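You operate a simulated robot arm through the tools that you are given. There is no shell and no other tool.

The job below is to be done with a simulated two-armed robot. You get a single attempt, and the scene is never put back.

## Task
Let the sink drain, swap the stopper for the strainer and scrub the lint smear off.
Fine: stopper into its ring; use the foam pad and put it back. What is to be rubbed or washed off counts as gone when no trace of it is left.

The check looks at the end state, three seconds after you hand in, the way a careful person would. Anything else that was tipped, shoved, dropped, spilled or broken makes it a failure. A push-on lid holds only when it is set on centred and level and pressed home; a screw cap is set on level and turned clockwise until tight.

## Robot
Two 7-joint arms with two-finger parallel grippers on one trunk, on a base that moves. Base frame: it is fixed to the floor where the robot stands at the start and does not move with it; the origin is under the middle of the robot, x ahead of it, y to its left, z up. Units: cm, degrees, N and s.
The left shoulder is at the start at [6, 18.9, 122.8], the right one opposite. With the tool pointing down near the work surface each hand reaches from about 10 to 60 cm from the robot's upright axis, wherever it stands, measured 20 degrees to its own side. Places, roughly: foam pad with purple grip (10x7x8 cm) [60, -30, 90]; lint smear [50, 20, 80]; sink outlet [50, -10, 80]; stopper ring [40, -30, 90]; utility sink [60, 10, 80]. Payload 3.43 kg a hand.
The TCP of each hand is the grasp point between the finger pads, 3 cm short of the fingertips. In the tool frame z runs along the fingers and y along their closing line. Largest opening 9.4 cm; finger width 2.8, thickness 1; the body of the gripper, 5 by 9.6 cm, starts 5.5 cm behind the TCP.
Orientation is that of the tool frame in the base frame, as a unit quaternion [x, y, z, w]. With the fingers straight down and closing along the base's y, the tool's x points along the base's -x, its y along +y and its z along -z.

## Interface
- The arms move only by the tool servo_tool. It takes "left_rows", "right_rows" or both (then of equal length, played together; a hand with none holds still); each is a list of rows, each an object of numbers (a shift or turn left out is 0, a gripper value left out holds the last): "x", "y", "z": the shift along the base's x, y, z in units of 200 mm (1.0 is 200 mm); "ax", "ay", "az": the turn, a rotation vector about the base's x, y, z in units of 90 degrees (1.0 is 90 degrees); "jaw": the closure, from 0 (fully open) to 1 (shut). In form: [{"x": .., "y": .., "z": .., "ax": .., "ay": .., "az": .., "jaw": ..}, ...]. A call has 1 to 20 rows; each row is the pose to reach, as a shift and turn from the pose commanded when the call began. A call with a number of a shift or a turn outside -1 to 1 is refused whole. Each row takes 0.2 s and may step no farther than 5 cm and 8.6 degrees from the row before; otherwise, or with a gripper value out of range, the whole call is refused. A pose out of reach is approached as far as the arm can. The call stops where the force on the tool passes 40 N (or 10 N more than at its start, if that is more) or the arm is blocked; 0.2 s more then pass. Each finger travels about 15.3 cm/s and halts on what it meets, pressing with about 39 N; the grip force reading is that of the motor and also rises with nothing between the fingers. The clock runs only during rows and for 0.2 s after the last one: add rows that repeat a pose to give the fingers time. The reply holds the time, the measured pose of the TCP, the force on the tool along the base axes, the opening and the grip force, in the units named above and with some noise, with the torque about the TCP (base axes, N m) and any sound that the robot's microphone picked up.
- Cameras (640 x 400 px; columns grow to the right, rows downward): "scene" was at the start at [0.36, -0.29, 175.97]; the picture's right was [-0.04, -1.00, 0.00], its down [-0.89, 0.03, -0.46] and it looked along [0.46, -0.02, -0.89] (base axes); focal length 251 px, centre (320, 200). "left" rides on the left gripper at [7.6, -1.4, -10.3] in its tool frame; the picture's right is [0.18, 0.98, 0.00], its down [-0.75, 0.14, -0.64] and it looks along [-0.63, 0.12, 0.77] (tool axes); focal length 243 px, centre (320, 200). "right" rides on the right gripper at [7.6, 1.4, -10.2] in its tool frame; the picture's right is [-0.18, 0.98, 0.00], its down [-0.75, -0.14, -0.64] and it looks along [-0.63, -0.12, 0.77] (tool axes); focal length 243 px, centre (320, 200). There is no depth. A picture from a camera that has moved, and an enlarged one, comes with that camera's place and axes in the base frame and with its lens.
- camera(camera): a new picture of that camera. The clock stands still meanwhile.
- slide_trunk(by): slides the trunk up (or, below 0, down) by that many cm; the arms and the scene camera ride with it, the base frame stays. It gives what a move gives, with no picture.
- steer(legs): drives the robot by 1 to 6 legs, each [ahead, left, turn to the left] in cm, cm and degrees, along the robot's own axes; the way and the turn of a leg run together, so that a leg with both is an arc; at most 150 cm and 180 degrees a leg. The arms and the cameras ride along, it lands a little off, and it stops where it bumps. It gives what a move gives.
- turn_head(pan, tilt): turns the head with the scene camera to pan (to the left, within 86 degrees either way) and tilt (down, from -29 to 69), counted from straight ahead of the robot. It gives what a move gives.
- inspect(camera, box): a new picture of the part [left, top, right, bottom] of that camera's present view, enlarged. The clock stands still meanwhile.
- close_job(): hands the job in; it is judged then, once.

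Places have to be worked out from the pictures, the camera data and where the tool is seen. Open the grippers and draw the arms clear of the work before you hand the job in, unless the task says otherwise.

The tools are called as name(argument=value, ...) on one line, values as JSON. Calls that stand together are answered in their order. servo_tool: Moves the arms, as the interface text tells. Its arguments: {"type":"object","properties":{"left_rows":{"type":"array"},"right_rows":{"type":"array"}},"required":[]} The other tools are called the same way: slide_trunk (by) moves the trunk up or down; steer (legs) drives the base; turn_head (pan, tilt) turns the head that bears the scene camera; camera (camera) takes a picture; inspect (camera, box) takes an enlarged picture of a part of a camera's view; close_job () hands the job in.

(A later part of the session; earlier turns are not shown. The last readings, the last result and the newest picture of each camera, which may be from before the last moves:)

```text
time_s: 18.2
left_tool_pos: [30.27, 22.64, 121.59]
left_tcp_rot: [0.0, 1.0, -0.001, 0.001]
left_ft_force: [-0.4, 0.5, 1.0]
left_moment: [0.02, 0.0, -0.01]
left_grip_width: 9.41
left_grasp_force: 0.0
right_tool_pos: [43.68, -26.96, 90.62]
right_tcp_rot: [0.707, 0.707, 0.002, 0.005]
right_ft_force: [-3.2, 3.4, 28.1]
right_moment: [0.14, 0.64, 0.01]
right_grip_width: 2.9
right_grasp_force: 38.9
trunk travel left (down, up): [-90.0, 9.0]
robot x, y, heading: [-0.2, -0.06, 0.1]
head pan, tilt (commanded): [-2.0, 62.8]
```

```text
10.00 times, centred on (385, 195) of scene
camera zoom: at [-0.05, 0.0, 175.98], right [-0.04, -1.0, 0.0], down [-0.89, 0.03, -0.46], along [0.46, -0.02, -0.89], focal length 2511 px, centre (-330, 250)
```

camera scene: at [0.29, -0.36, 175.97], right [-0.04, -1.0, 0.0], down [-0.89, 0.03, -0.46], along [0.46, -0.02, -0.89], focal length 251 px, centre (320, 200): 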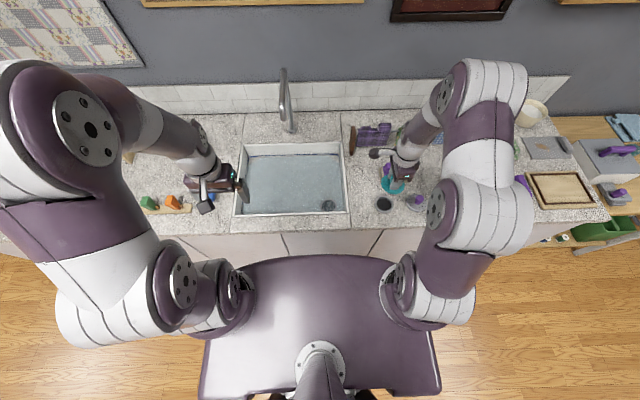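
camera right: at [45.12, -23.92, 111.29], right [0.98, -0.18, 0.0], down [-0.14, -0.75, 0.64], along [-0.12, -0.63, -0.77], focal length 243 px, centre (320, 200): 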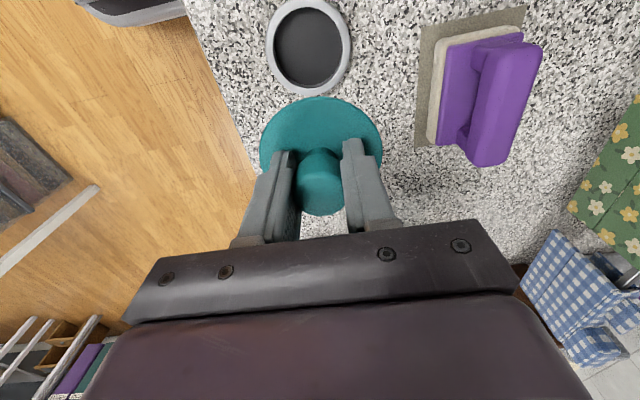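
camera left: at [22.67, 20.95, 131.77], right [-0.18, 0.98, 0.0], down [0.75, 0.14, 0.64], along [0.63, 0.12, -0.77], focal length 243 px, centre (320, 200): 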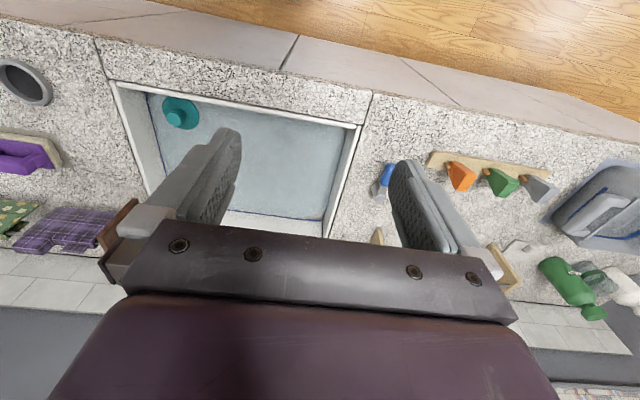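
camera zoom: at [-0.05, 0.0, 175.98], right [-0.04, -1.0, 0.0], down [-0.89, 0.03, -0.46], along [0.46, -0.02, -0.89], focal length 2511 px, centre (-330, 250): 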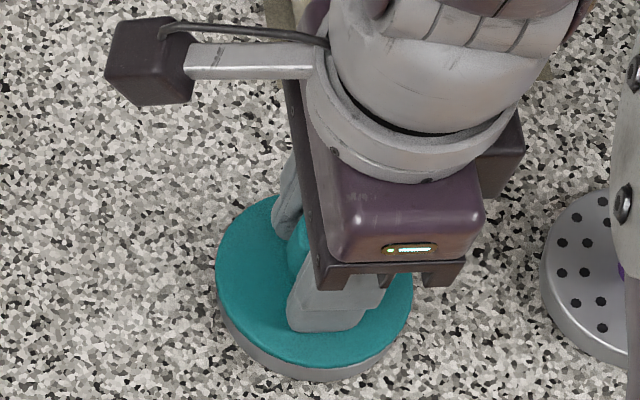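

Side force is down and the disc sits concentric on the ring. I release the knob and rise to inspect the seating.

servo_tool(right_rows=[{"jaw": 0.45}, {"jaw": 0.45}, {"z": 0.1, "jaw": 0.45}, {"z": 0.3}, {"z": 0.5}, {"z": 0.7}, {"z": 0.7, "y": -0.2}, {"z": 0.7, "y": -0.35}])

camera(camera="right")

inspect(camera="scene", box=[350, 160, 430, 220])

inspect(camera="scene", box=[230, 130, 358, 230])

```text
time_s: 20.1
left_tool_pos: [30.47, 22.3, 121.59]
left_tcp_rot: [0.0, 1.0, 0.001, 0.0]
left_ft_force: [-0.1, 0.2, 0.3]
left_moment: [0.01, 0.0, -0.05]
left_grip_width: 9.39
left_grasp_force: 0.1
right_tool_pos: [43.96, -34.25, 104.33]
right_tcp_rot: [0.707, 0.707, 0.001, 0.002]
right_ft_force: [-0.6, -0.8, -0.1]
right_moment: [0.01, 0.0, 0.03]
right_grip_width: 5.16
right_grasp_force: 0.1
trunk travel left (down, up): [-90.0, 9.0]
robot x, y, heading: [0.12, 0.07, -0.2]
head pan, tilt (commanded): [-2.0, 62.8]
```

```text
taken
camera right: at [45.4, -26.74, 114.68], right [0.98, -0.18, 0.01], down [-0.14, -0.75, 0.64], along [-0.11, -0.63, -0.77], focal length 243 px, centre (320, 200)
```

right: 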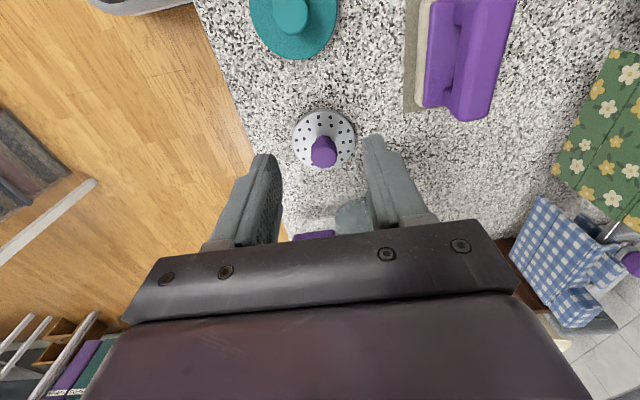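

```text
6.67 times, centred on (390, 190) of scene
camera zoom: at [0.39, -0.5, 175.97], right [-0.04, -1.0, 0.0], down [-0.89, 0.03, -0.46], along [0.46, -0.02, -0.89], focal length 1674 px, centre (-147, 267)
```

zoom: 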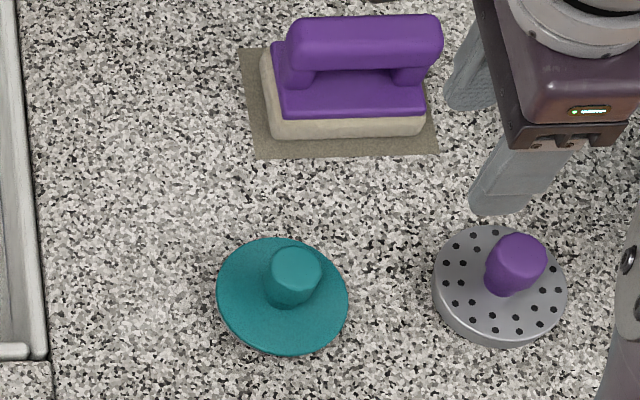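

```text
4.00 times, centred on (294, 180) of scene
camera zoom: at [0.39, -0.5, 175.97], right [-0.04, -1.0, 0.0], down [-0.89, 0.03, -0.46], along [0.46, -0.02, -0.89], focal length 1004 px, centre (424, 280)
```

zoom: 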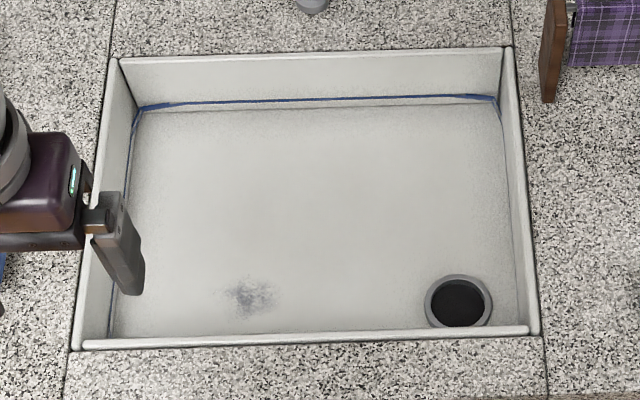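

The sink has drained and the smear shows on its floor. The stopper may not be sitting level, so I zoom in on it from both cameras.

inspect(camera="scene", box=[365, 185, 405, 215])

inspect(camera="right", box=[220, 0, 380, 100])

inspect(camera="left", box=[0, 40, 120, 130])

```text
13.33 times, centred on (385, 200) of scene
camera zoom: at [0.39, -0.5, 175.97], right [-0.04, -1.0, 0.0], down [-0.89, 0.03, -0.46], along [0.46, -0.02, -0.89], focal length 3348 px, centre (-547, 200)
```

zoom: 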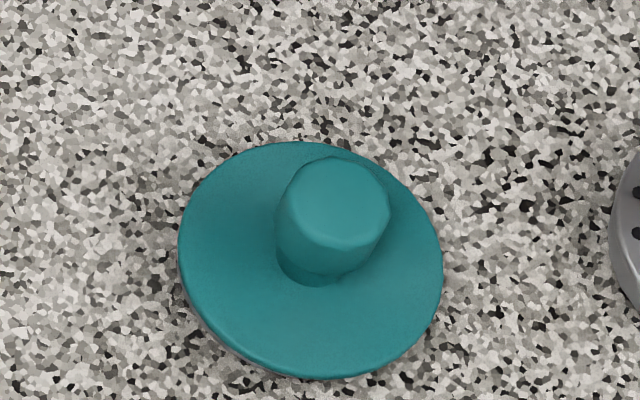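

```text
4.00 times, centred on (300, 50) of right
camera zoom: at [45.4, -26.74, 114.68], right [0.98, -0.18, 0.01], down [-0.14, -0.75, 0.64], along [-0.11, -0.63, -0.77], focal length 970 px, centre (400, 800)
```

zoom: 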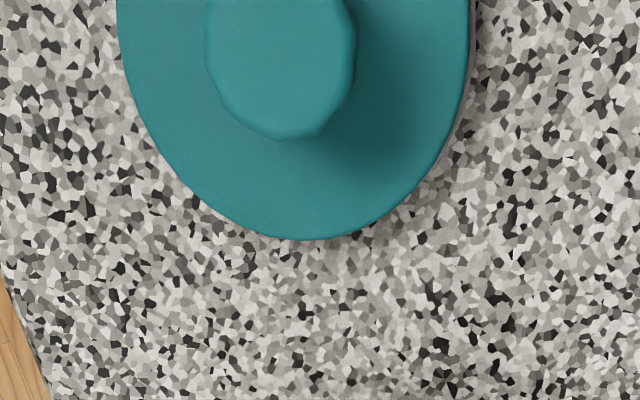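

```text
4.44 times, centred on (60, 85) of left
camera zoom: at [22.8, 20.74, 131.78], right [-0.18, 0.98, 0.0], down [0.75, 0.14, 0.64], along [0.63, 0.12, -0.77], focal length 1078 px, centre (1476, 711)
```

zoom: 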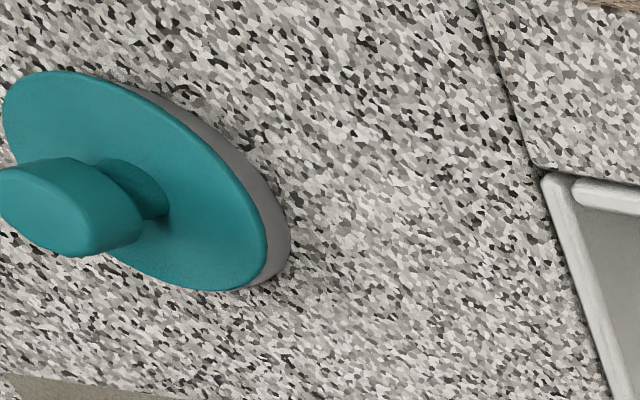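

In all three views the stopper disc reads level and concentric with the ring; I will double-check it from the side later. Next the strainer: I estimate its knob near (43.5,-39.6), so I move above it.

servo_tool(right_rows=[{"x": -0.02, "y": -0.13}, {"x": -0.02, "y": -0.27}, {"x": -0.02, "y": -0.27}])

camera(camera="right")

inspect(camera="scene", box=[370, 110, 530, 220])

```text
time_s: 20.9
left_tool_pos: [30.36, 22.53, 121.6]
left_tcp_rot: [0.0, 1.0, -0.001, 0.0]
left_ft_force: [-0.3, 1.2, 0.1]
left_moment: [-0.03, 0.0, -0.02]
left_grip_width: 9.42
left_grasp_force: 0.1
right_tool_pos: [43.47, -39.7, 104.74]
right_tcp_rot: [0.707, 0.707, 0.001, 0.003]
right_ft_force: [0.7, -0.5, 0.3]
right_moment: [-0.04, -0.01, -0.02]
right_grip_width: 5.19
right_grasp_force: 0.1
trunk travel left (down, up): [-90.0, 9.0]
robot x, y, heading: [0.14, 0.04, -0.0]
head pan, tilt (commanded): [-2.0, 62.8]
```

```text
taken
camera right: at [44.78, -32.12, 114.88], right [0.98, -0.18, 0.01], down [-0.15, -0.75, 0.64], along [-0.11, -0.63, -0.77], focal length 243 px, centre (320, 200)
```

right: 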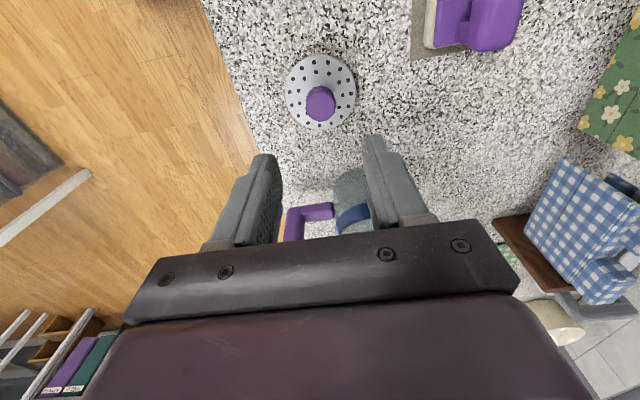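

```text
3.64 times, centred on (450, 165) of scene
camera zoom: at [0.34, -0.12, 175.97], right [-0.04, -1.0, 0.0], down [-0.89, 0.03, -0.46], along [0.46, -0.02, -0.89], focal length 913 px, centre (-153, 327)
```

zoom: 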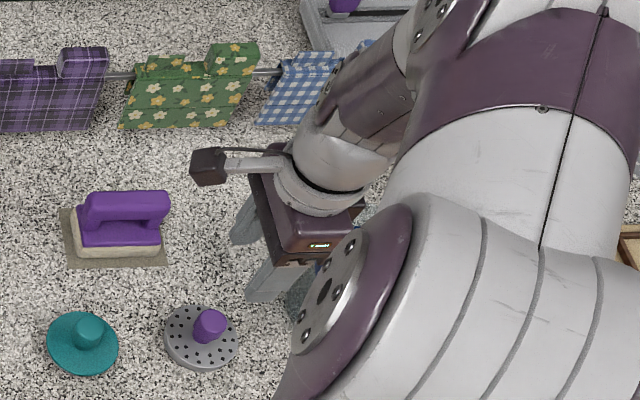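

The strainer's knob lies on the tool axis within a couple of millimetres. I go down to z≈95 and check again.

servo_tool(right_rows=[{"z": -0.2}, {"z": -0.4}, {"z": -0.48}, {"z": -0.48}])

camera(camera="right")

```text
time_s: 21.9
left_tool_pos: [30.4, 22.42, 121.64]
left_tcp_rot: [0.0, 1.0, 0.001, 0.0]
left_ft_force: [0.3, 0.7, -0.1]
left_moment: [0.02, -0.02, 0.02]
left_grip_width: 9.4
left_grasp_force: 0.1
right_tool_pos: [43.57, -39.56, 94.7]
right_tcp_rot: [0.707, 0.707, 0.002, 0.003]
right_ft_force: [-0.4, -0.3, -0.5]
right_moment: [0.01, 0.03, 0.03]
right_grip_width: 5.16
right_grasp_force: 0.1
trunk travel left (down, up): [-90.0, 9.0]
robot x, y, heading: [0.27, 0.24, 0.1]
head pan, tilt (commanded): [-2.0, 62.8]
```

```text
taken
camera right: at [44.93, -31.97, 104.89], right [0.98, -0.18, 0.01], down [-0.15, -0.75, 0.64], along [-0.11, -0.63, -0.77], focal length 243 px, centre (320, 200)
```

right: 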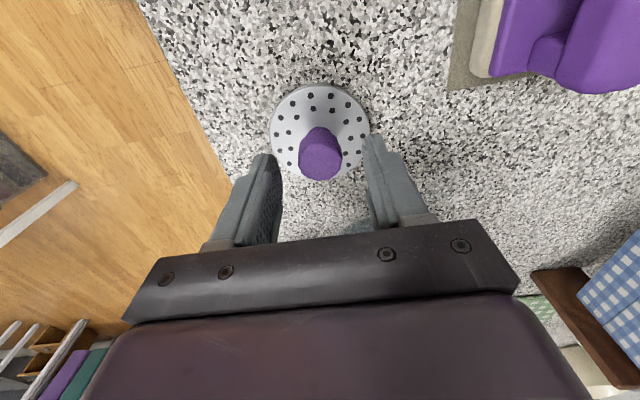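

Centred again: knob top z≈90.8, disc z≈87.5. I lower 3.4 cm, keeping the tips just above the disc, and close.

servo_tool(right_rows=[{"z": -0.08}, {"z": -0.15}, {"z": -0.17}, {"z": -0.17}, {"z": -0.17, "jaw": 1.0}, {"z": -0.17, "jaw": 1.0}, {"z": -0.17, "jaw": 1.0}, {"z": -0.17, "jaw": 1.0}])

camera(camera="right")

```text
time_s: 23.6
left_tool_pos: [30.58, 22.42, 121.55]
left_tcp_rot: [0.0, 1.0, 0.0, 0.001]
left_ft_force: [0.2, -0.5, -0.1]
left_moment: [-0.02, 0.04, -0.04]
left_grip_width: 9.39
left_grasp_force: 0.0
right_tool_pos: [43.44, -39.44, 91.35]
right_tcp_rot: [0.707, 0.707, 0.003, 0.003]
right_ft_force: [-0.9, -0.2, 0.7]
right_moment: [0.02, 0.0, 0.01]
right_grip_width: 3.16
right_grasp_force: 39.1
trunk travel left (down, up): [-90.0, 9.0]
robot x, y, heading: [-0.26, 0.34, -0.0]
head pan, tilt (commanded): [-2.0, 62.8]
```

```text
taken
camera right: at [44.81, -31.84, 101.57], right [0.98, -0.18, 0.01], down [-0.15, -0.75, 0.64], along [-0.11, -0.63, -0.77], focal length 243 px, centre (320, 200)
```

right: 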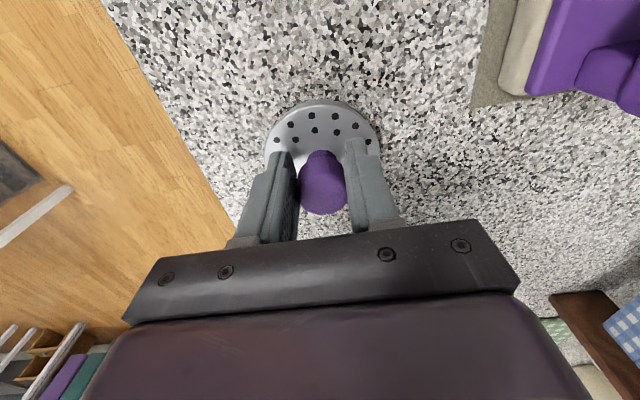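

Gripped at 3.16 cm. I lift it 18 cm and carry it toward the sink, taking out a slight 0.5° tilt of the tool on the way.

servo_tool(right_rows=[{"z": 0.05}, {"z": 0.15}, {"z": 0.35}, {"z": 0.55}, {"z": 0.75, "ay": 0.003}, {"z": 0.9, "ay": 0.005}, {"z": 0.9, "y": 0.2, "x": 0.04, "ay": 0.005}, {"z": 0.9, "y": 0.4, "x": 0.08, "ay": 0.005}, {"z": 0.9, "y": 0.6, "x": 0.12, "ay": 0.005}, {"z": 0.9, "y": 0.8, "x": 0.16, "ay": 0.005}, {"z": 0.9, "y": 1.0, "x": 0.2, "ay": 0.005}])

servo_tool(right_rows=[{"y": 0.2}, {"y": 0.4}, {"y": 0.5}, {"y": 0.5}])

camera(camera="right")

camera(camera="scene")

```text
time_s: 26.1
left_tool_pos: [30.51, 22.55, 121.61]
left_tcp_rot: [0.0, 1.0, -0.001, 0.0]
left_ft_force: [-0.4, -0.3, -0.8]
left_moment: [0.01, 0.02, 0.03]
left_grip_width: 9.4
left_grasp_force: 0.0
right_tool_pos: [47.68, -19.87, 109.39]
right_tcp_rot: [0.708, 0.706, -0.002, -0.001]
right_ft_force: [0.5, 0.2, -1.0]
right_moment: [-0.01, -0.02, 0.0]
right_grip_width: 3.16
right_grasp_force: 39.1
trunk travel left (down, up): [-90.0, 9.0]
robot x, y, heading: [-0.25, -0.27, 0.0]
head pan, tilt (commanded): [-2.0, 62.8]
```

```text
time_s: 27.1
left_tool_pos: [30.37, 22.48, 121.62]
left_tcp_rot: [0.0, 1.0, 0.001, 0.0]
left_ft_force: [0.1, 0.6, 0.2]
left_moment: [-0.01, -0.02, -0.05]
left_grip_width: 9.41
left_grasp_force: 0.1
right_tool_pos: [47.62, -9.71, 109.5]
right_tcp_rot: [0.708, 0.706, -0.001, 0.0]
right_ft_force: [0.0, 0.4, -1.1]
right_moment: [0.02, 0.05, 0.0]
right_grip_width: 3.14
right_grasp_force: 39.5
trunk travel left (down, up): [-90.0, 9.0]
robot x, y, heading: [0.0, -0.26, -0.2]
head pan, tilt (commanded): [-2.0, 62.8]
```

```text
taken
camera right: at [49.03, -2.25, 119.67], right [0.98, -0.18, 0.0], down [-0.14, -0.75, 0.64], along [-0.12, -0.63, -0.77], focal length 243 px, centre (320, 200)
```

right: 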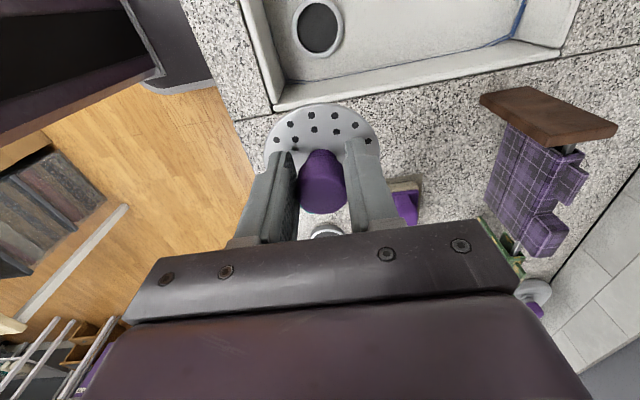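

```text
taken
camera scene: at [0.33, -0.3, 175.97], right [-0.04, -1.0, 0.0], down [-0.89, 0.03, -0.46], along [0.46, -0.02, -0.89], focal length 251 px, centre (320, 200)
```

scene: 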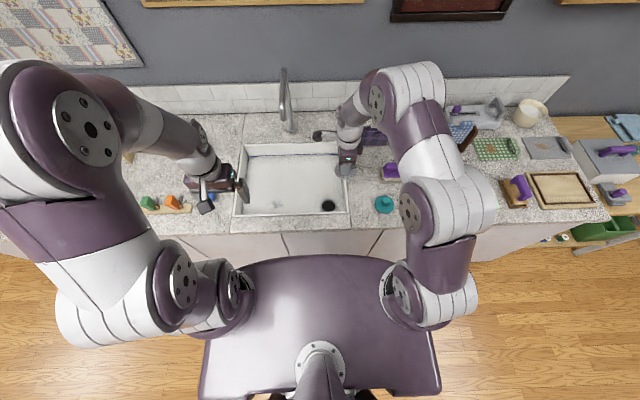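

I notice a silvery object peeking out near where the strainer stood. I'll zoom in on it before going on.

inspect(camera="right", box=[260, 90, 420, 250])

inspect(camera="scene", box=[340, 130, 470, 220])

```text
2.50 times, centred on (340, 170) of right
camera zoom: at [49.03, -2.25, 119.67], right [0.98, -0.18, 0.0], down [-0.14, -0.75, 0.64], along [-0.12, -0.63, -0.77], focal length 606 px, centre (270, 275)
```

zoom: 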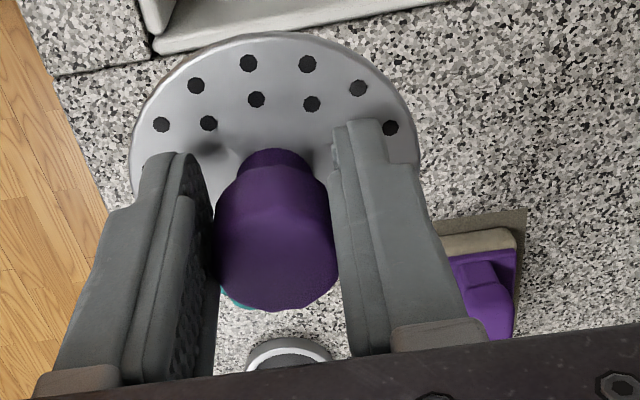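

```text
4.44 times, centred on (405, 175) of scene
camera zoom: at [0.33, -0.3, 175.97], right [-0.04, -1.0, 0.0], down [-0.89, 0.03, -0.46], along [0.46, -0.02, -0.89], focal length 1116 px, centre (-58, 311)
```

zoom: 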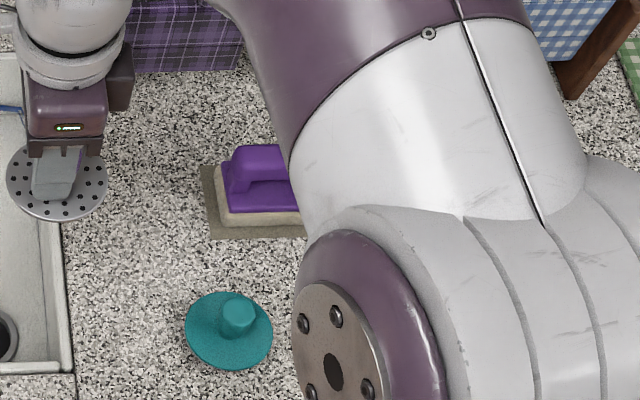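

It's just the strainer's own holder ring — fine. The outlet measures at (48.2,-5.4), and the strainer's disc sits about 0.2 cm to -y of the tool axis, so I aim the tool at (48.1,-5.15) and come down to z≈94.

servo_tool(right_rows=[{"x": 0.02, "y": 0.2}, {"x": 0.022, "y": 0.23}, {"x": 0.022, "y": 0.23, "z": -0.2}, {"x": 0.022, "y": 0.23, "z": -0.4}, {"x": 0.022, "y": 0.23, "z": -0.6}, {"x": 0.022, "y": 0.23, "z": -0.75}, {"x": 0.022, "y": 0.23, "z": -0.75}])

camera(camera="right")

inspect(camera="scene", box=[290, 160, 370, 220])

```text
time_s: 28.6
left_tool_pos: [30.46, 22.39, 121.59]
left_tcp_rot: [0.0, 1.0, 0.001, 0.0]
left_ft_force: [-0.8, 0.8, 0.8]
left_moment: [0.0, 0.02, -0.02]
left_grip_width: 9.4
left_grasp_force: 0.0
right_tool_pos: [47.67, -4.95, 94.45]
right_tcp_rot: [0.708, 0.707, -0.001, -0.001]
right_ft_force: [-0.3, 0.3, -0.4]
right_moment: [0.0, -0.01, 0.01]
right_grip_width: 3.15
right_grasp_force: 39.1
trunk travel left (down, up): [-90.0, 9.0]
robot x, y, heading: [-0.15, 0.0, 0.2]
head pan, tilt (commanded): [-2.0, 62.8]
```

```text
taken
camera right: at [49.0, 2.68, 104.63], right [0.98, -0.18, 0.0], down [-0.14, -0.75, 0.64], along [-0.12, -0.63, -0.77], focal length 243 px, centre (320, 200)
```

right: 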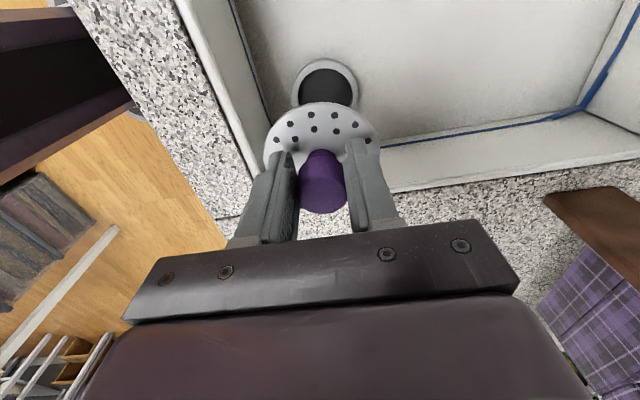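

```text
6.67 times, centred on (330, 190) of scene
camera zoom: at [0.3, -0.25, 175.97], right [-0.04, -1.0, 0.0], down [-0.89, 0.03, -0.46], along [0.46, -0.02, -0.89], focal length 1674 px, centre (253, 267)
```

zoom: 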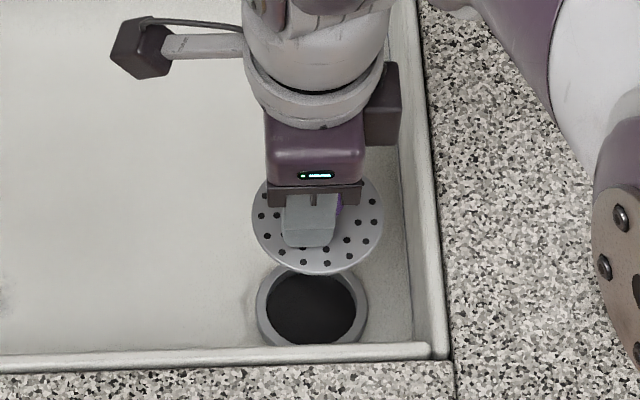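

The outlet is about 0.5 cm further in +x than the strainer's centre and 0.1 cm in -y. I correct and descend to z≈86.

servo_tool(right_rows=[{"x": 0.024, "y": -0.006}, {"x": 0.024, "y": -0.006, "z": -0.15}, {"x": 0.024, "y": -0.006, "z": -0.3}, {"x": 0.024, "y": -0.006, "z": -0.42}, {"x": 0.024, "y": -0.006, "z": -0.42}])

inspect(camera="right", box=[220, 60, 420, 240])

inspect(camera="scene", box=[290, 160, 370, 220])

```text
time_s: 29.9
left_tool_pos: [30.36, 22.43, 121.61]
left_tcp_rot: [0.0, 1.0, 0.0, 0.0]
left_ft_force: [-0.9, -0.4, 0.7]
left_moment: [0.03, -0.01, -0.01]
left_grip_width: 9.38
left_grasp_force: 0.0
right_tool_pos: [48.36, -4.89, 85.61]
right_tcp_rot: [0.707, 0.707, -0.002, 0.0]
right_ft_force: [1.1, -0.2, -0.1]
right_moment: [0.0, 0.0, 0.01]
right_grip_width: 3.12
right_grasp_force: 38.5
trunk travel left (down, up): [-90.0, 9.0]
robot x, y, heading: [-0.16, -0.05, -0.1]
head pan, tilt (commanded): [-2.0, 62.8]
```

```text
2.22 times, centred on (320, 150) of right
camera zoom: at [49.84, 2.66, 95.83], right [0.98, -0.18, 0.0], down [-0.14, -0.75, 0.64], along [-0.12, -0.63, -0.77], focal length 539 px, centre (320, 311)
```

zoom: 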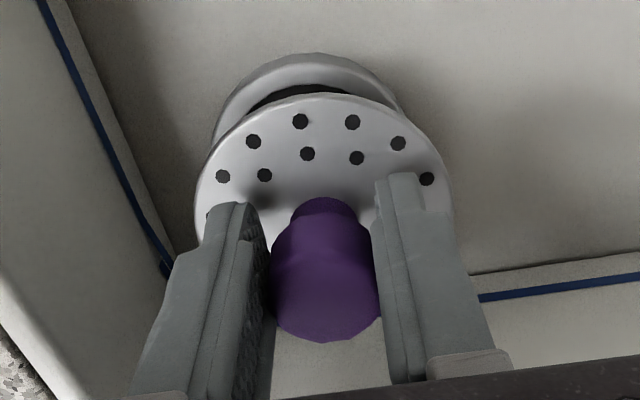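

```text
6.67 times, centred on (330, 190) of scene
camera zoom: at [0.32, -0.28, 175.97], right [-0.04, -1.0, 0.0], down [-0.89, 0.03, -0.46], along [0.46, -0.02, -0.89], focal length 1674 px, centre (253, 267)
```

zoom: 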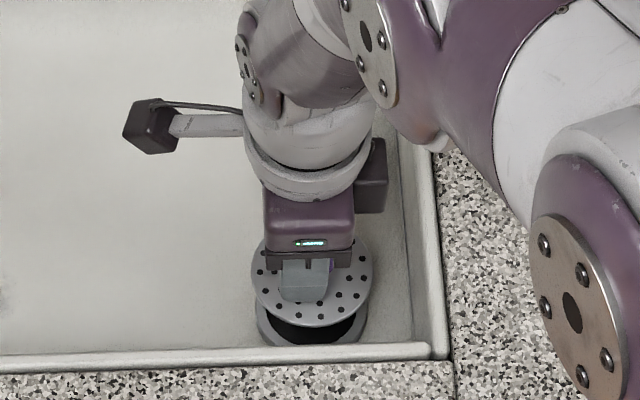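

The views disagree slightly on x, so I zoom in tighter on both before the final descent.

inspect(camera="right", box=[260, 75, 380, 150])

inspect(camera="scene", box=[310, 188, 350, 218])

```text
5.33 times, centred on (320, 112) of right
camera zoom: at [49.84, 2.66, 95.83], right [0.98, -0.18, 0.0], down [-0.14, -0.75, 0.64], along [-0.12, -0.63, -0.77], focal length 1294 px, centre (320, 667)
```

zoom: 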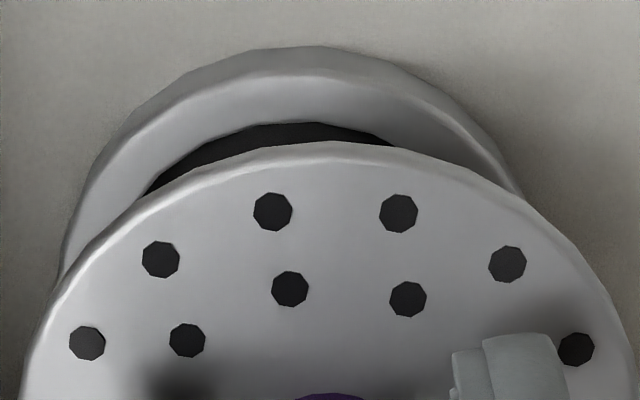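

```text
13.33 times, centred on (330, 203) of scene
camera zoom: at [0.32, -0.28, 175.97], right [-0.04, -1.0, 0.0], down [-0.89, 0.03, -0.46], along [0.46, -0.02, -0.89], focal length 3348 px, centre (187, 160)
```

zoom: 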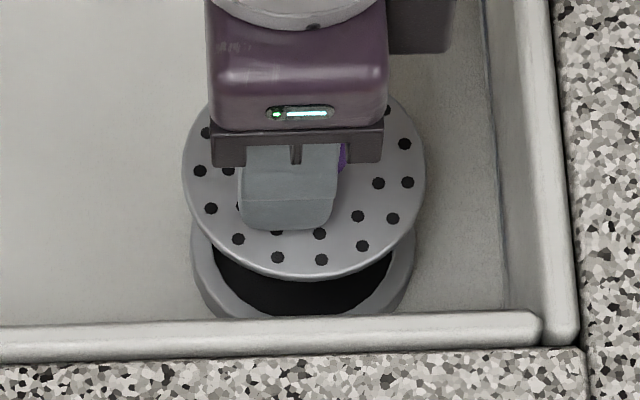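

The wrist view puts the outlet about 0.4 cm toward -x and a few mm toward -y of the strainer's centre. I shift (-0.37,-0.3) and go 2 cm lower to reduce parallax, then measure again.

servo_tool(right_rows=[{"x": -0.0185, "y": -0.015}, {"x": -0.0185, "y": -0.015, "z": -0.05}, {"x": -0.0185, "y": -0.015, "z": -0.1}, {"x": -0.0185, "y": -0.015, "z": -0.1}])

inspect(camera="right", box=[260, 75, 380, 150])

inspect(camera="scene", box=[310, 188, 350, 218])

```text
time_s: 30.9
left_tool_pos: [30.44, 22.44, 121.58]
left_tcp_rot: [0.001, 1.0, 0.0, 0.0]
left_ft_force: [0.3, 0.3, -0.9]
left_moment: [0.01, -0.01, 0.0]
left_grip_width: 9.41
left_grasp_force: 0.1
right_tool_pos: [48.15, -5.32, 84.02]
right_tcp_rot: [0.707, 0.707, -0.002, 0.0]
right_ft_force: [0.3, 0.6, -1.1]
right_moment: [0.02, -0.01, 0.03]
right_grip_width: 3.12
right_grasp_force: 39.1
trunk travel left (down, up): [-90.0, 9.0]
robot x, y, heading: [-0.3, -0.11, 0.0]
head pan, tilt (commanded): [-2.0, 62.8]
```

```text
5.33 times, centred on (320, 112) of right
camera zoom: at [49.49, 2.27, 94.13], right [0.98, -0.18, 0.0], down [-0.14, -0.75, 0.64], along [-0.12, -0.63, -0.77], focal length 1294 px, centre (320, 667)
```

zoom: 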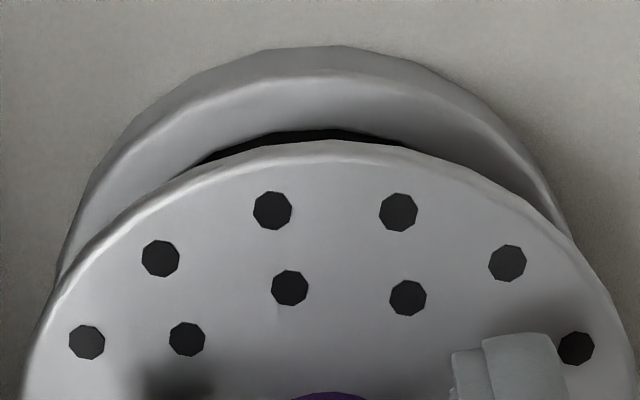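

```text
13.33 times, centred on (330, 203) of scene
camera zoom: at [0.33, -0.3, 175.97], right [-0.04, -1.0, 0.0], down [-0.89, 0.03, -0.46], along [0.46, -0.02, -0.89], focal length 3348 px, centre (187, 160)
```

zoom: 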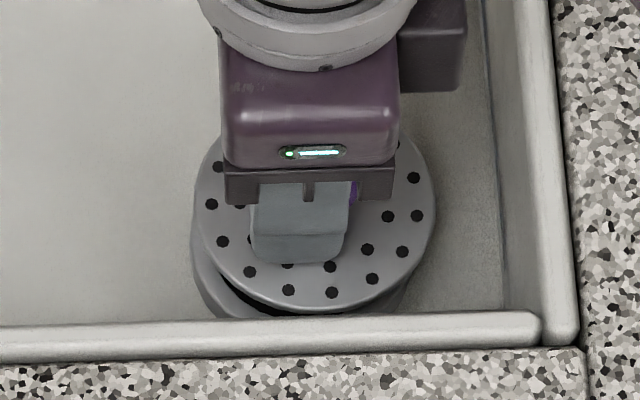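

Now disc and outlet agree to within about 0.2 cm in both views. I nudge -0.1 in x and lower in small steps, watching for contact near z≈81.

servo_tool(right_rows=[{"x": -0.005}, {"x": -0.005, "z": -0.025}, {"x": -0.005, "z": -0.05}, {"x": -0.005, "z": -0.075}, {"x": -0.005, "z": -0.1}, {"x": -0.005, "z": -0.1}])

inspect(camera="right", box=[260, 75, 380, 150])

inspect(camera="scene", box=[310, 188, 350, 218])

```text
time_s: 32.2
left_tool_pos: [30.4, 22.66, 121.56]
left_tcp_rot: [0.0, 1.0, 0.0, 0.0]
left_ft_force: [0.7, 0.7, -0.1]
left_moment: [0.01, 0.0, 0.02]
left_grip_width: 9.41
left_grasp_force: 0.0
right_tool_pos: [47.88, -5.34, 81.92]
right_tcp_rot: [0.707, 0.707, -0.002, 0.0]
right_ft_force: [0.1, 0.3, -0.1]
right_moment: [0.04, 0.0, 0.01]
right_grip_width: 3.14
right_grasp_force: 39.4
trunk travel left (down, up): [-90.0, 9.0]
robot x, y, heading: [-0.26, -0.41, -0.1]
head pan, tilt (commanded): [-2.0, 62.8]
```

```text
5.33 times, centred on (320, 112) of right
camera zoom: at [49.26, 2.31, 92.08], right [0.98, -0.18, 0.0], down [-0.14, -0.75, 0.64], along [-0.12, -0.63, -0.77], focal length 1294 px, centre (320, 667)
```

zoom: 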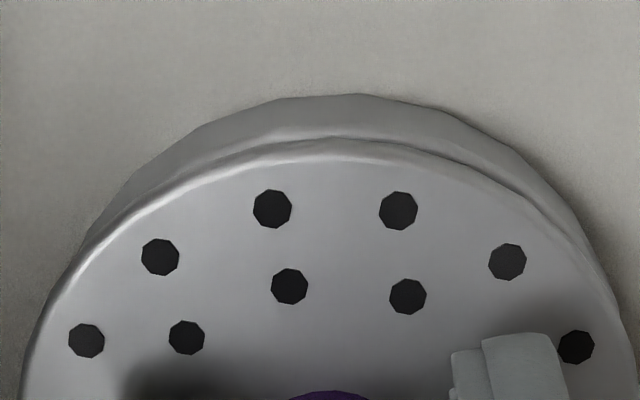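

```text
13.33 times, centred on (330, 203) of scene
camera zoom: at [0.34, -0.28, 175.97], right [-0.04, -1.0, 0.0], down [-0.89, 0.03, -0.46], along [0.46, -0.02, -0.89], focal length 3348 px, centre (187, 160)
```

zoom: 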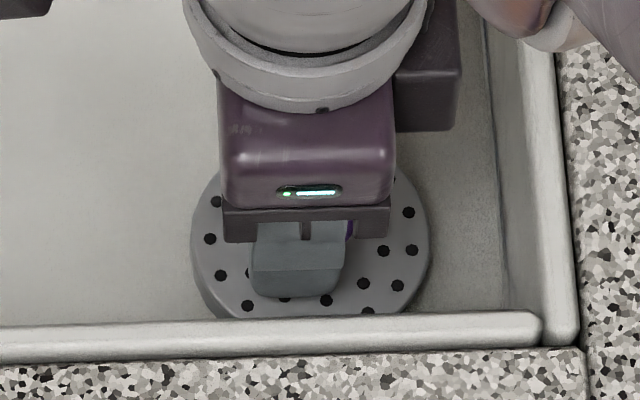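

Still no contact; the ring now appears about 0.1 cm toward +x of the disc. I make that correction and continue lowering in 2 mm steps.

servo_tool(right_rows=[{"x": 0.006}, {"x": 0.006, "z": -0.01}, {"x": 0.006, "z": -0.02}, {"x": 0.006, "z": -0.03}, {"x": 0.006, "z": -0.04}, {"x": 0.006, "z": -0.05}, {"x": 0.006, "z": -0.06}])

inspect(camera="right", box=[260, 75, 380, 150])

inspect(camera="scene", box=[310, 188, 350, 218])

```text
time_s: 33.4
left_tool_pos: [30.07, 22.39, 121.73]
left_tcp_rot: [0.0, 1.0, 0.0, 0.001]
left_ft_force: [0.4, -0.2, 0.5]
left_moment: [0.02, 0.02, 0.02]
left_grip_width: 9.41
left_grasp_force: 0.1
right_tool_pos: [48.23, -5.11, 81.87]
right_tcp_rot: [0.708, 0.707, 0.002, 0.002]
right_ft_force: [-9.1, -1.4, 28.1]
right_moment: [-0.35, 0.14, -0.07]
right_grip_width: 3.14
right_grasp_force: 39.0
trunk travel left (down, up): [-90.0, 9.0]
robot x, y, heading: [-0.32, -0.09, 0.3]
head pan, tilt (commanded): [-2.0, 62.8]
stopped in row 5 (right hand): the force on the tool passed its limit at 44 N (the readings are from after the stop); the commanded pose is now the measured one
```

```text
5.33 times, centred on (320, 112) of right
camera zoom: at [49.5, 2.42, 92.04], right [0.98, -0.18, 0.01], down [-0.15, -0.75, 0.64], along [-0.11, -0.63, -0.77], focal length 1294 px, centre (320, 667)
```

zoom: 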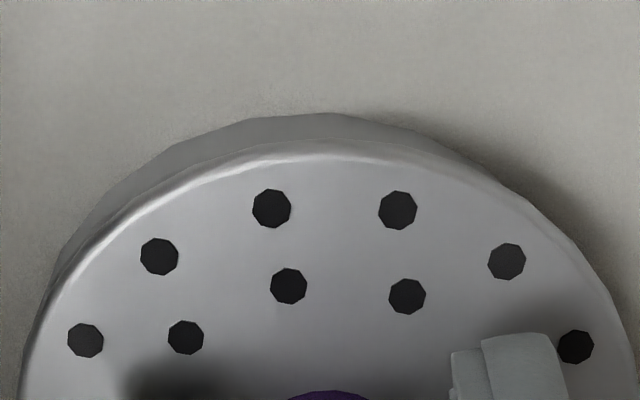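

```text
13.33 times, centred on (330, 203) of scene
camera zoom: at [-0.16, -0.28, 175.99], right [-0.04, -1.0, 0.0], down [-0.89, 0.03, -0.46], along [0.46, -0.02, -0.89], focal length 3348 px, centre (187, 160)
```

zoom: 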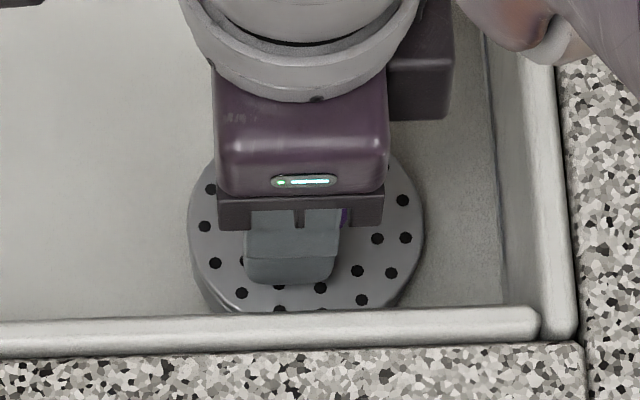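

Contact at z≈81.8, which equals the grip height in its holder (91.35) minus the ring-to-outlet height difference (≈9.6) — so the strainer is at its seat. I ease off 1 mm in -x, release, and rise to look.

servo_tool(right_rows=[{"x": -0.004}, {"x": -0.006}, {"x": -0.006}, {"x": -0.006, "jaw": 0.45}, {"x": -0.006, "jaw": 0.45}, {"x": -0.006, "z": 0.1}, {"x": -0.006, "z": 0.3}, {"x": -0.006, "z": 0.5}, {"x": -0.006, "z": 0.7}, {"x": -0.006, "z": 0.7}])

camera(camera="right")

inspect(camera="scene", box=[310, 188, 350, 218])

```text
time_s: 35.6
left_tool_pos: [30.34, 22.47, 121.6]
left_tcp_rot: [0.0, 1.0, 0.0, 0.0]
left_ft_force: [0.9, 0.9, -1.1]
left_moment: [0.0, 0.01, -0.06]
left_grip_width: 9.41
left_grasp_force: 0.0
right_tool_pos: [48.33, -5.15, 95.78]
right_tcp_rot: [0.708, 0.707, 0.002, 0.001]
right_ft_force: [0.4, 0.0, 0.3]
right_moment: [-0.03, -0.02, -0.03]
right_grip_width: 5.16
right_grasp_force: 0.0
trunk travel left (down, up): [-90.0, 9.0]
robot x, y, heading: [-0.29, -0.12, 0.1]
head pan, tilt (commanded): [-2.0, 62.8]
```

```text
taken
camera right: at [49.59, 2.49, 105.93], right [0.98, -0.18, 0.0], down [-0.14, -0.75, 0.64], along [-0.12, -0.63, -0.77], focal length 243 px, centre (320, 200)
```

right: 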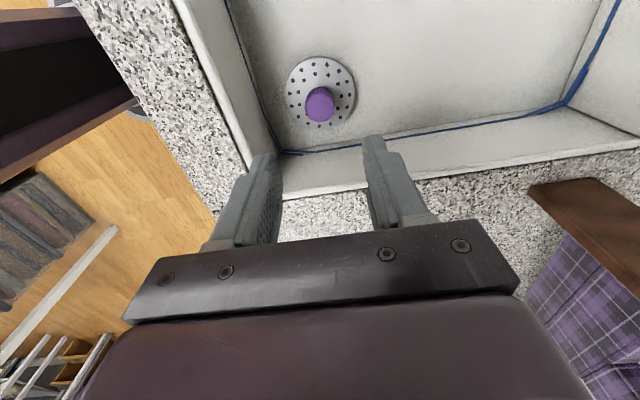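

```text
13.33 times, centred on (330, 203) of scene
camera zoom: at [0.39, -0.29, 175.97], right [-0.04, -1.0, 0.0], down [-0.89, 0.03, -0.46], along [0.46, -0.02, -0.89], focal length 3348 px, centre (187, 160)
```

zoom: 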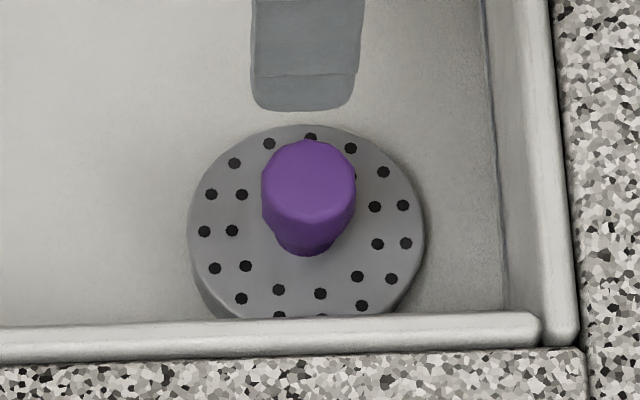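

The strainer looks centred and level. I zoom the wrist view on it, and also look at the stopper again.

inspect(camera="right", box=[270, 40, 370, 140])

inspect(camera="left", box=[130, 80, 230, 140])

inspect(camera="left", box=[0, 40, 80, 120])

```text
4.00 times, centred on (320, 90) of right
camera zoom: at [49.59, 2.49, 105.93], right [0.98, -0.18, 0.0], down [-0.14, -0.75, 0.64], along [-0.12, -0.63, -0.77], focal length 970 px, centre (320, 640)
```

zoom: 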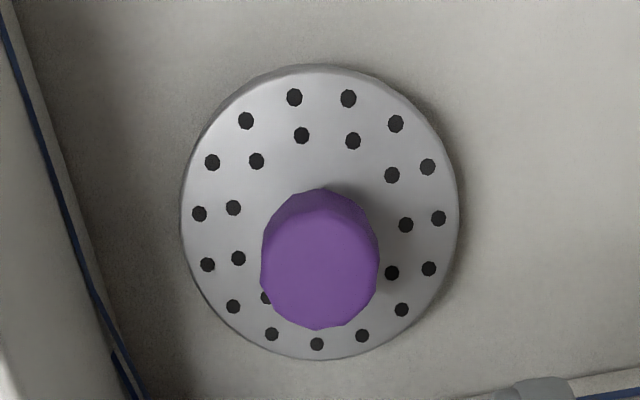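

```text
6.40 times, centred on (180, 110) of left
camera zoom: at [22.81, 20.89, 131.75], right [-0.18, 0.98, 0.0], down [0.75, 0.14, 0.64], along [0.63, 0.12, -0.77], focal length 1553 px, centre (1216, 776)
```

zoom: 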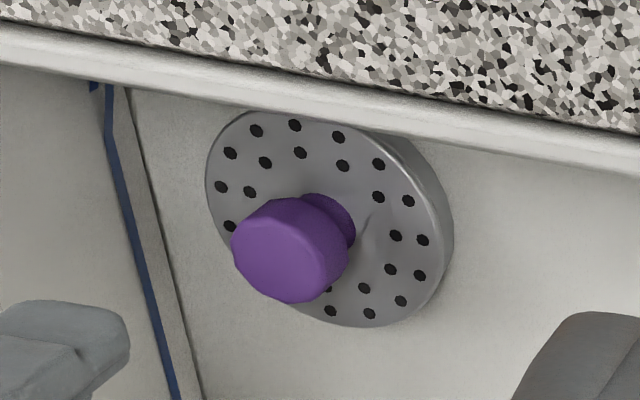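

```text
5.00 times, centred on (40, 80) of left
camera zoom: at [22.81, 20.89, 131.75], right [-0.18, 0.98, 0.0], down [0.75, 0.14, 0.64], along [0.63, 0.12, -0.77], focal length 1213 px, centre (1720, 800)
```

zoom: 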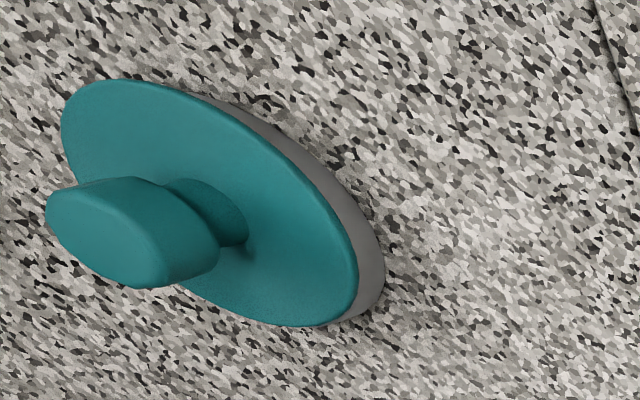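

Both the stopper and the strainer are seated level. Now the foam pad: I raise the hand and carry it toward (54,-31).

servo_tool(right_rows=[{"z": 0.2}, {"z": 0.4}, {"z": 0.6}, {"z": 0.72}, {"z": 0.72, "y": -0.22, "x": 0.05, "jaw": 0.3}, {"z": 0.72, "y": -0.44, "x": 0.1}, {"z": 0.72, "y": -0.66, "x": 0.16}, {"z": 0.72, "y": -0.88, "x": 0.22}, {"z": 0.72, "y": -1.0, "x": 0.28}])

servo_tool(right_rows=[{"y": -0.2}, {"y": -0.4}, {"y": -0.4}])

camera(camera="right")

camera(camera="scene")

```text
time_s: 37.6
left_tool_pos: [30.5, 22.35, 121.64]
left_tcp_rot: [0.0, 1.0, 0.0, 0.001]
left_ft_force: [1.2, -0.6, -1.3]
left_moment: [-0.03, 0.0, 0.0]
left_grip_width: 9.42
left_grasp_force: 0.1
right_tool_pos: [53.98, -24.74, 109.87]
right_tcp_rot: [0.707, 0.707, 0.002, 0.0]
right_ft_force: [-0.1, 0.0, -0.7]
right_moment: [0.0, 0.0, -0.01]
right_grip_width: 6.59
right_grasp_force: 0.1
trunk travel left (down, up): [-90.0, 9.0]
robot x, y, heading: [-0.21, 0.08, 0.1]
head pan, tilt (commanded): [-2.0, 62.8]
```

```text
time_s: 38.4
left_tool_pos: [30.45, 22.52, 121.58]
left_tcp_rot: [0.0, 1.0, -0.001, 0.0]
left_ft_force: [0.2, -0.8, 1.0]
left_moment: [-0.03, 0.01, 0.02]
left_grip_width: 9.41
left_grasp_force: 0.1
right_tool_pos: [53.78, -32.58, 109.79]
right_tcp_rot: [0.707, 0.707, 0.002, 0.001]
right_ft_force: [0.3, -1.1, -0.5]
right_moment: [-0.03, 0.0, 0.03]
right_grip_width: 6.56
right_grasp_force: 0.0
trunk travel left (down, up): [-90.0, 9.0]
robot x, y, heading: [-0.02, -0.17, 0.1]
head pan, tilt (commanded): [-2.0, 62.8]
```

```text
taken
camera right: at [55.15, -25.06, 120.08], right [0.98, -0.18, 0.0], down [-0.14, -0.75, 0.64], along [-0.12, -0.63, -0.77], focal length 243 px, centre (320, 200)
```

right: 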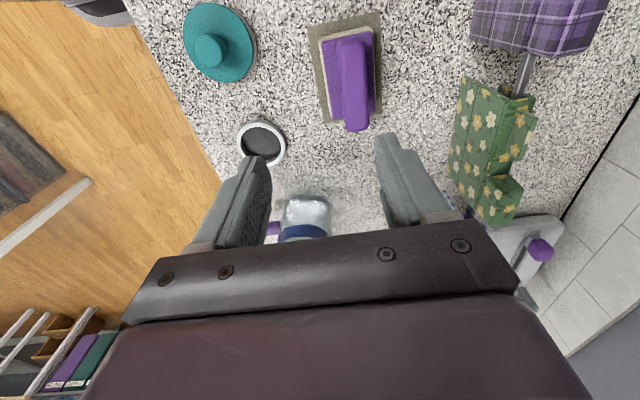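

```text
taken
camera scene: at [0.31, -0.09, 175.97], right [-0.04, -1.0, 0.0], down [-0.89, 0.03, -0.46], along [0.46, -0.02, -0.89], focal length 251 px, centre (320, 200)
```

scene: 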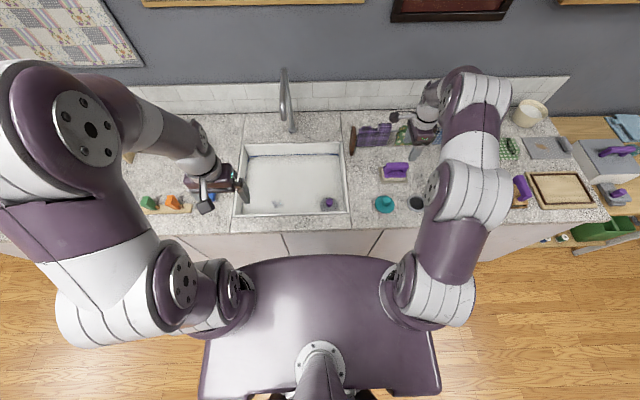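

The pad's grip bar runs along y from about -28 to -37 at x≈57.4, top near z≈93. I move over its middle and come down to z≈102.

servo_tool(right_rows=[{"x": 0.09}, {"x": 0.18, "y": -0.005}, {"x": 0.18, "y": -0.005, "z": -0.15}, {"x": 0.18, "y": -0.005, "z": -0.3}, {"x": 0.18, "y": -0.005, "z": -0.39}, {"x": 0.18, "y": -0.005, "z": -0.39}])

camera(camera="right")

inspect(camera="scene", box=[340, 110, 470, 220])

```text
time_s: 39.8
left_tool_pos: [30.42, 22.42, 121.67]
left_tcp_rot: [0.0, 1.0, -0.001, 0.0]
left_ft_force: [-0.9, 0.2, 0.5]
left_moment: [-0.02, 0.01, -0.02]
left_grip_width: 9.39
left_grasp_force: 0.0
right_tool_pos: [57.15, -33.41, 102.09]
right_tcp_rot: [0.707, 0.707, 0.003, 0.002]
right_ft_force: [0.8, -0.3, -0.4]
right_moment: [0.0, -0.02, -0.03]
right_grip_width: 6.58
right_grasp_force: 0.1
trunk travel left (down, up): [-90.0, 9.0]
robot x, y, heading: [-0.28, 0.38, 0.1]
head pan, tilt (commanded): [-2.0, 62.8]
```

```text
taken
camera right: at [58.57, -25.81, 112.17], right [0.98, -0.18, 0.0], down [-0.14, -0.75, 0.64], along [-0.11, -0.63, -0.77], focal length 243 px, centre (320, 200)
```

right: 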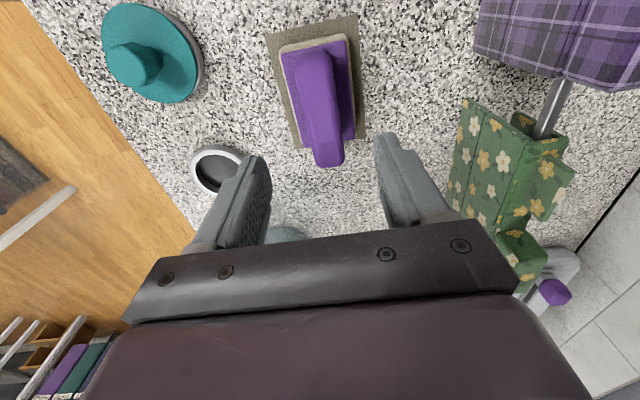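

```text
3.64 times, centred on (405, 165) of scene
camera zoom: at [0.29, -0.3, 175.97], right [-0.04, -1.0, 0.0], down [-0.89, 0.03, -0.46], along [0.46, -0.02, -0.89], focal length 913 px, centre (11, 327)
```

zoom: 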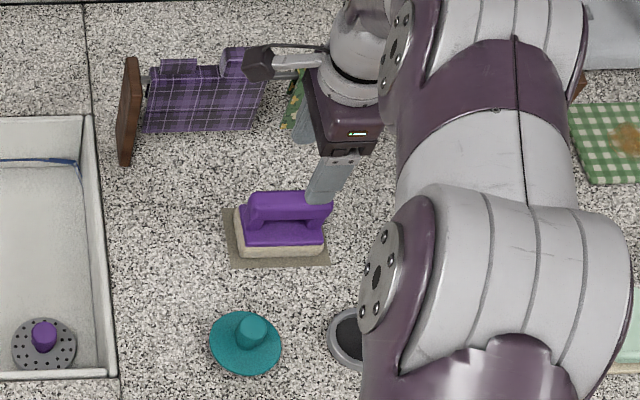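

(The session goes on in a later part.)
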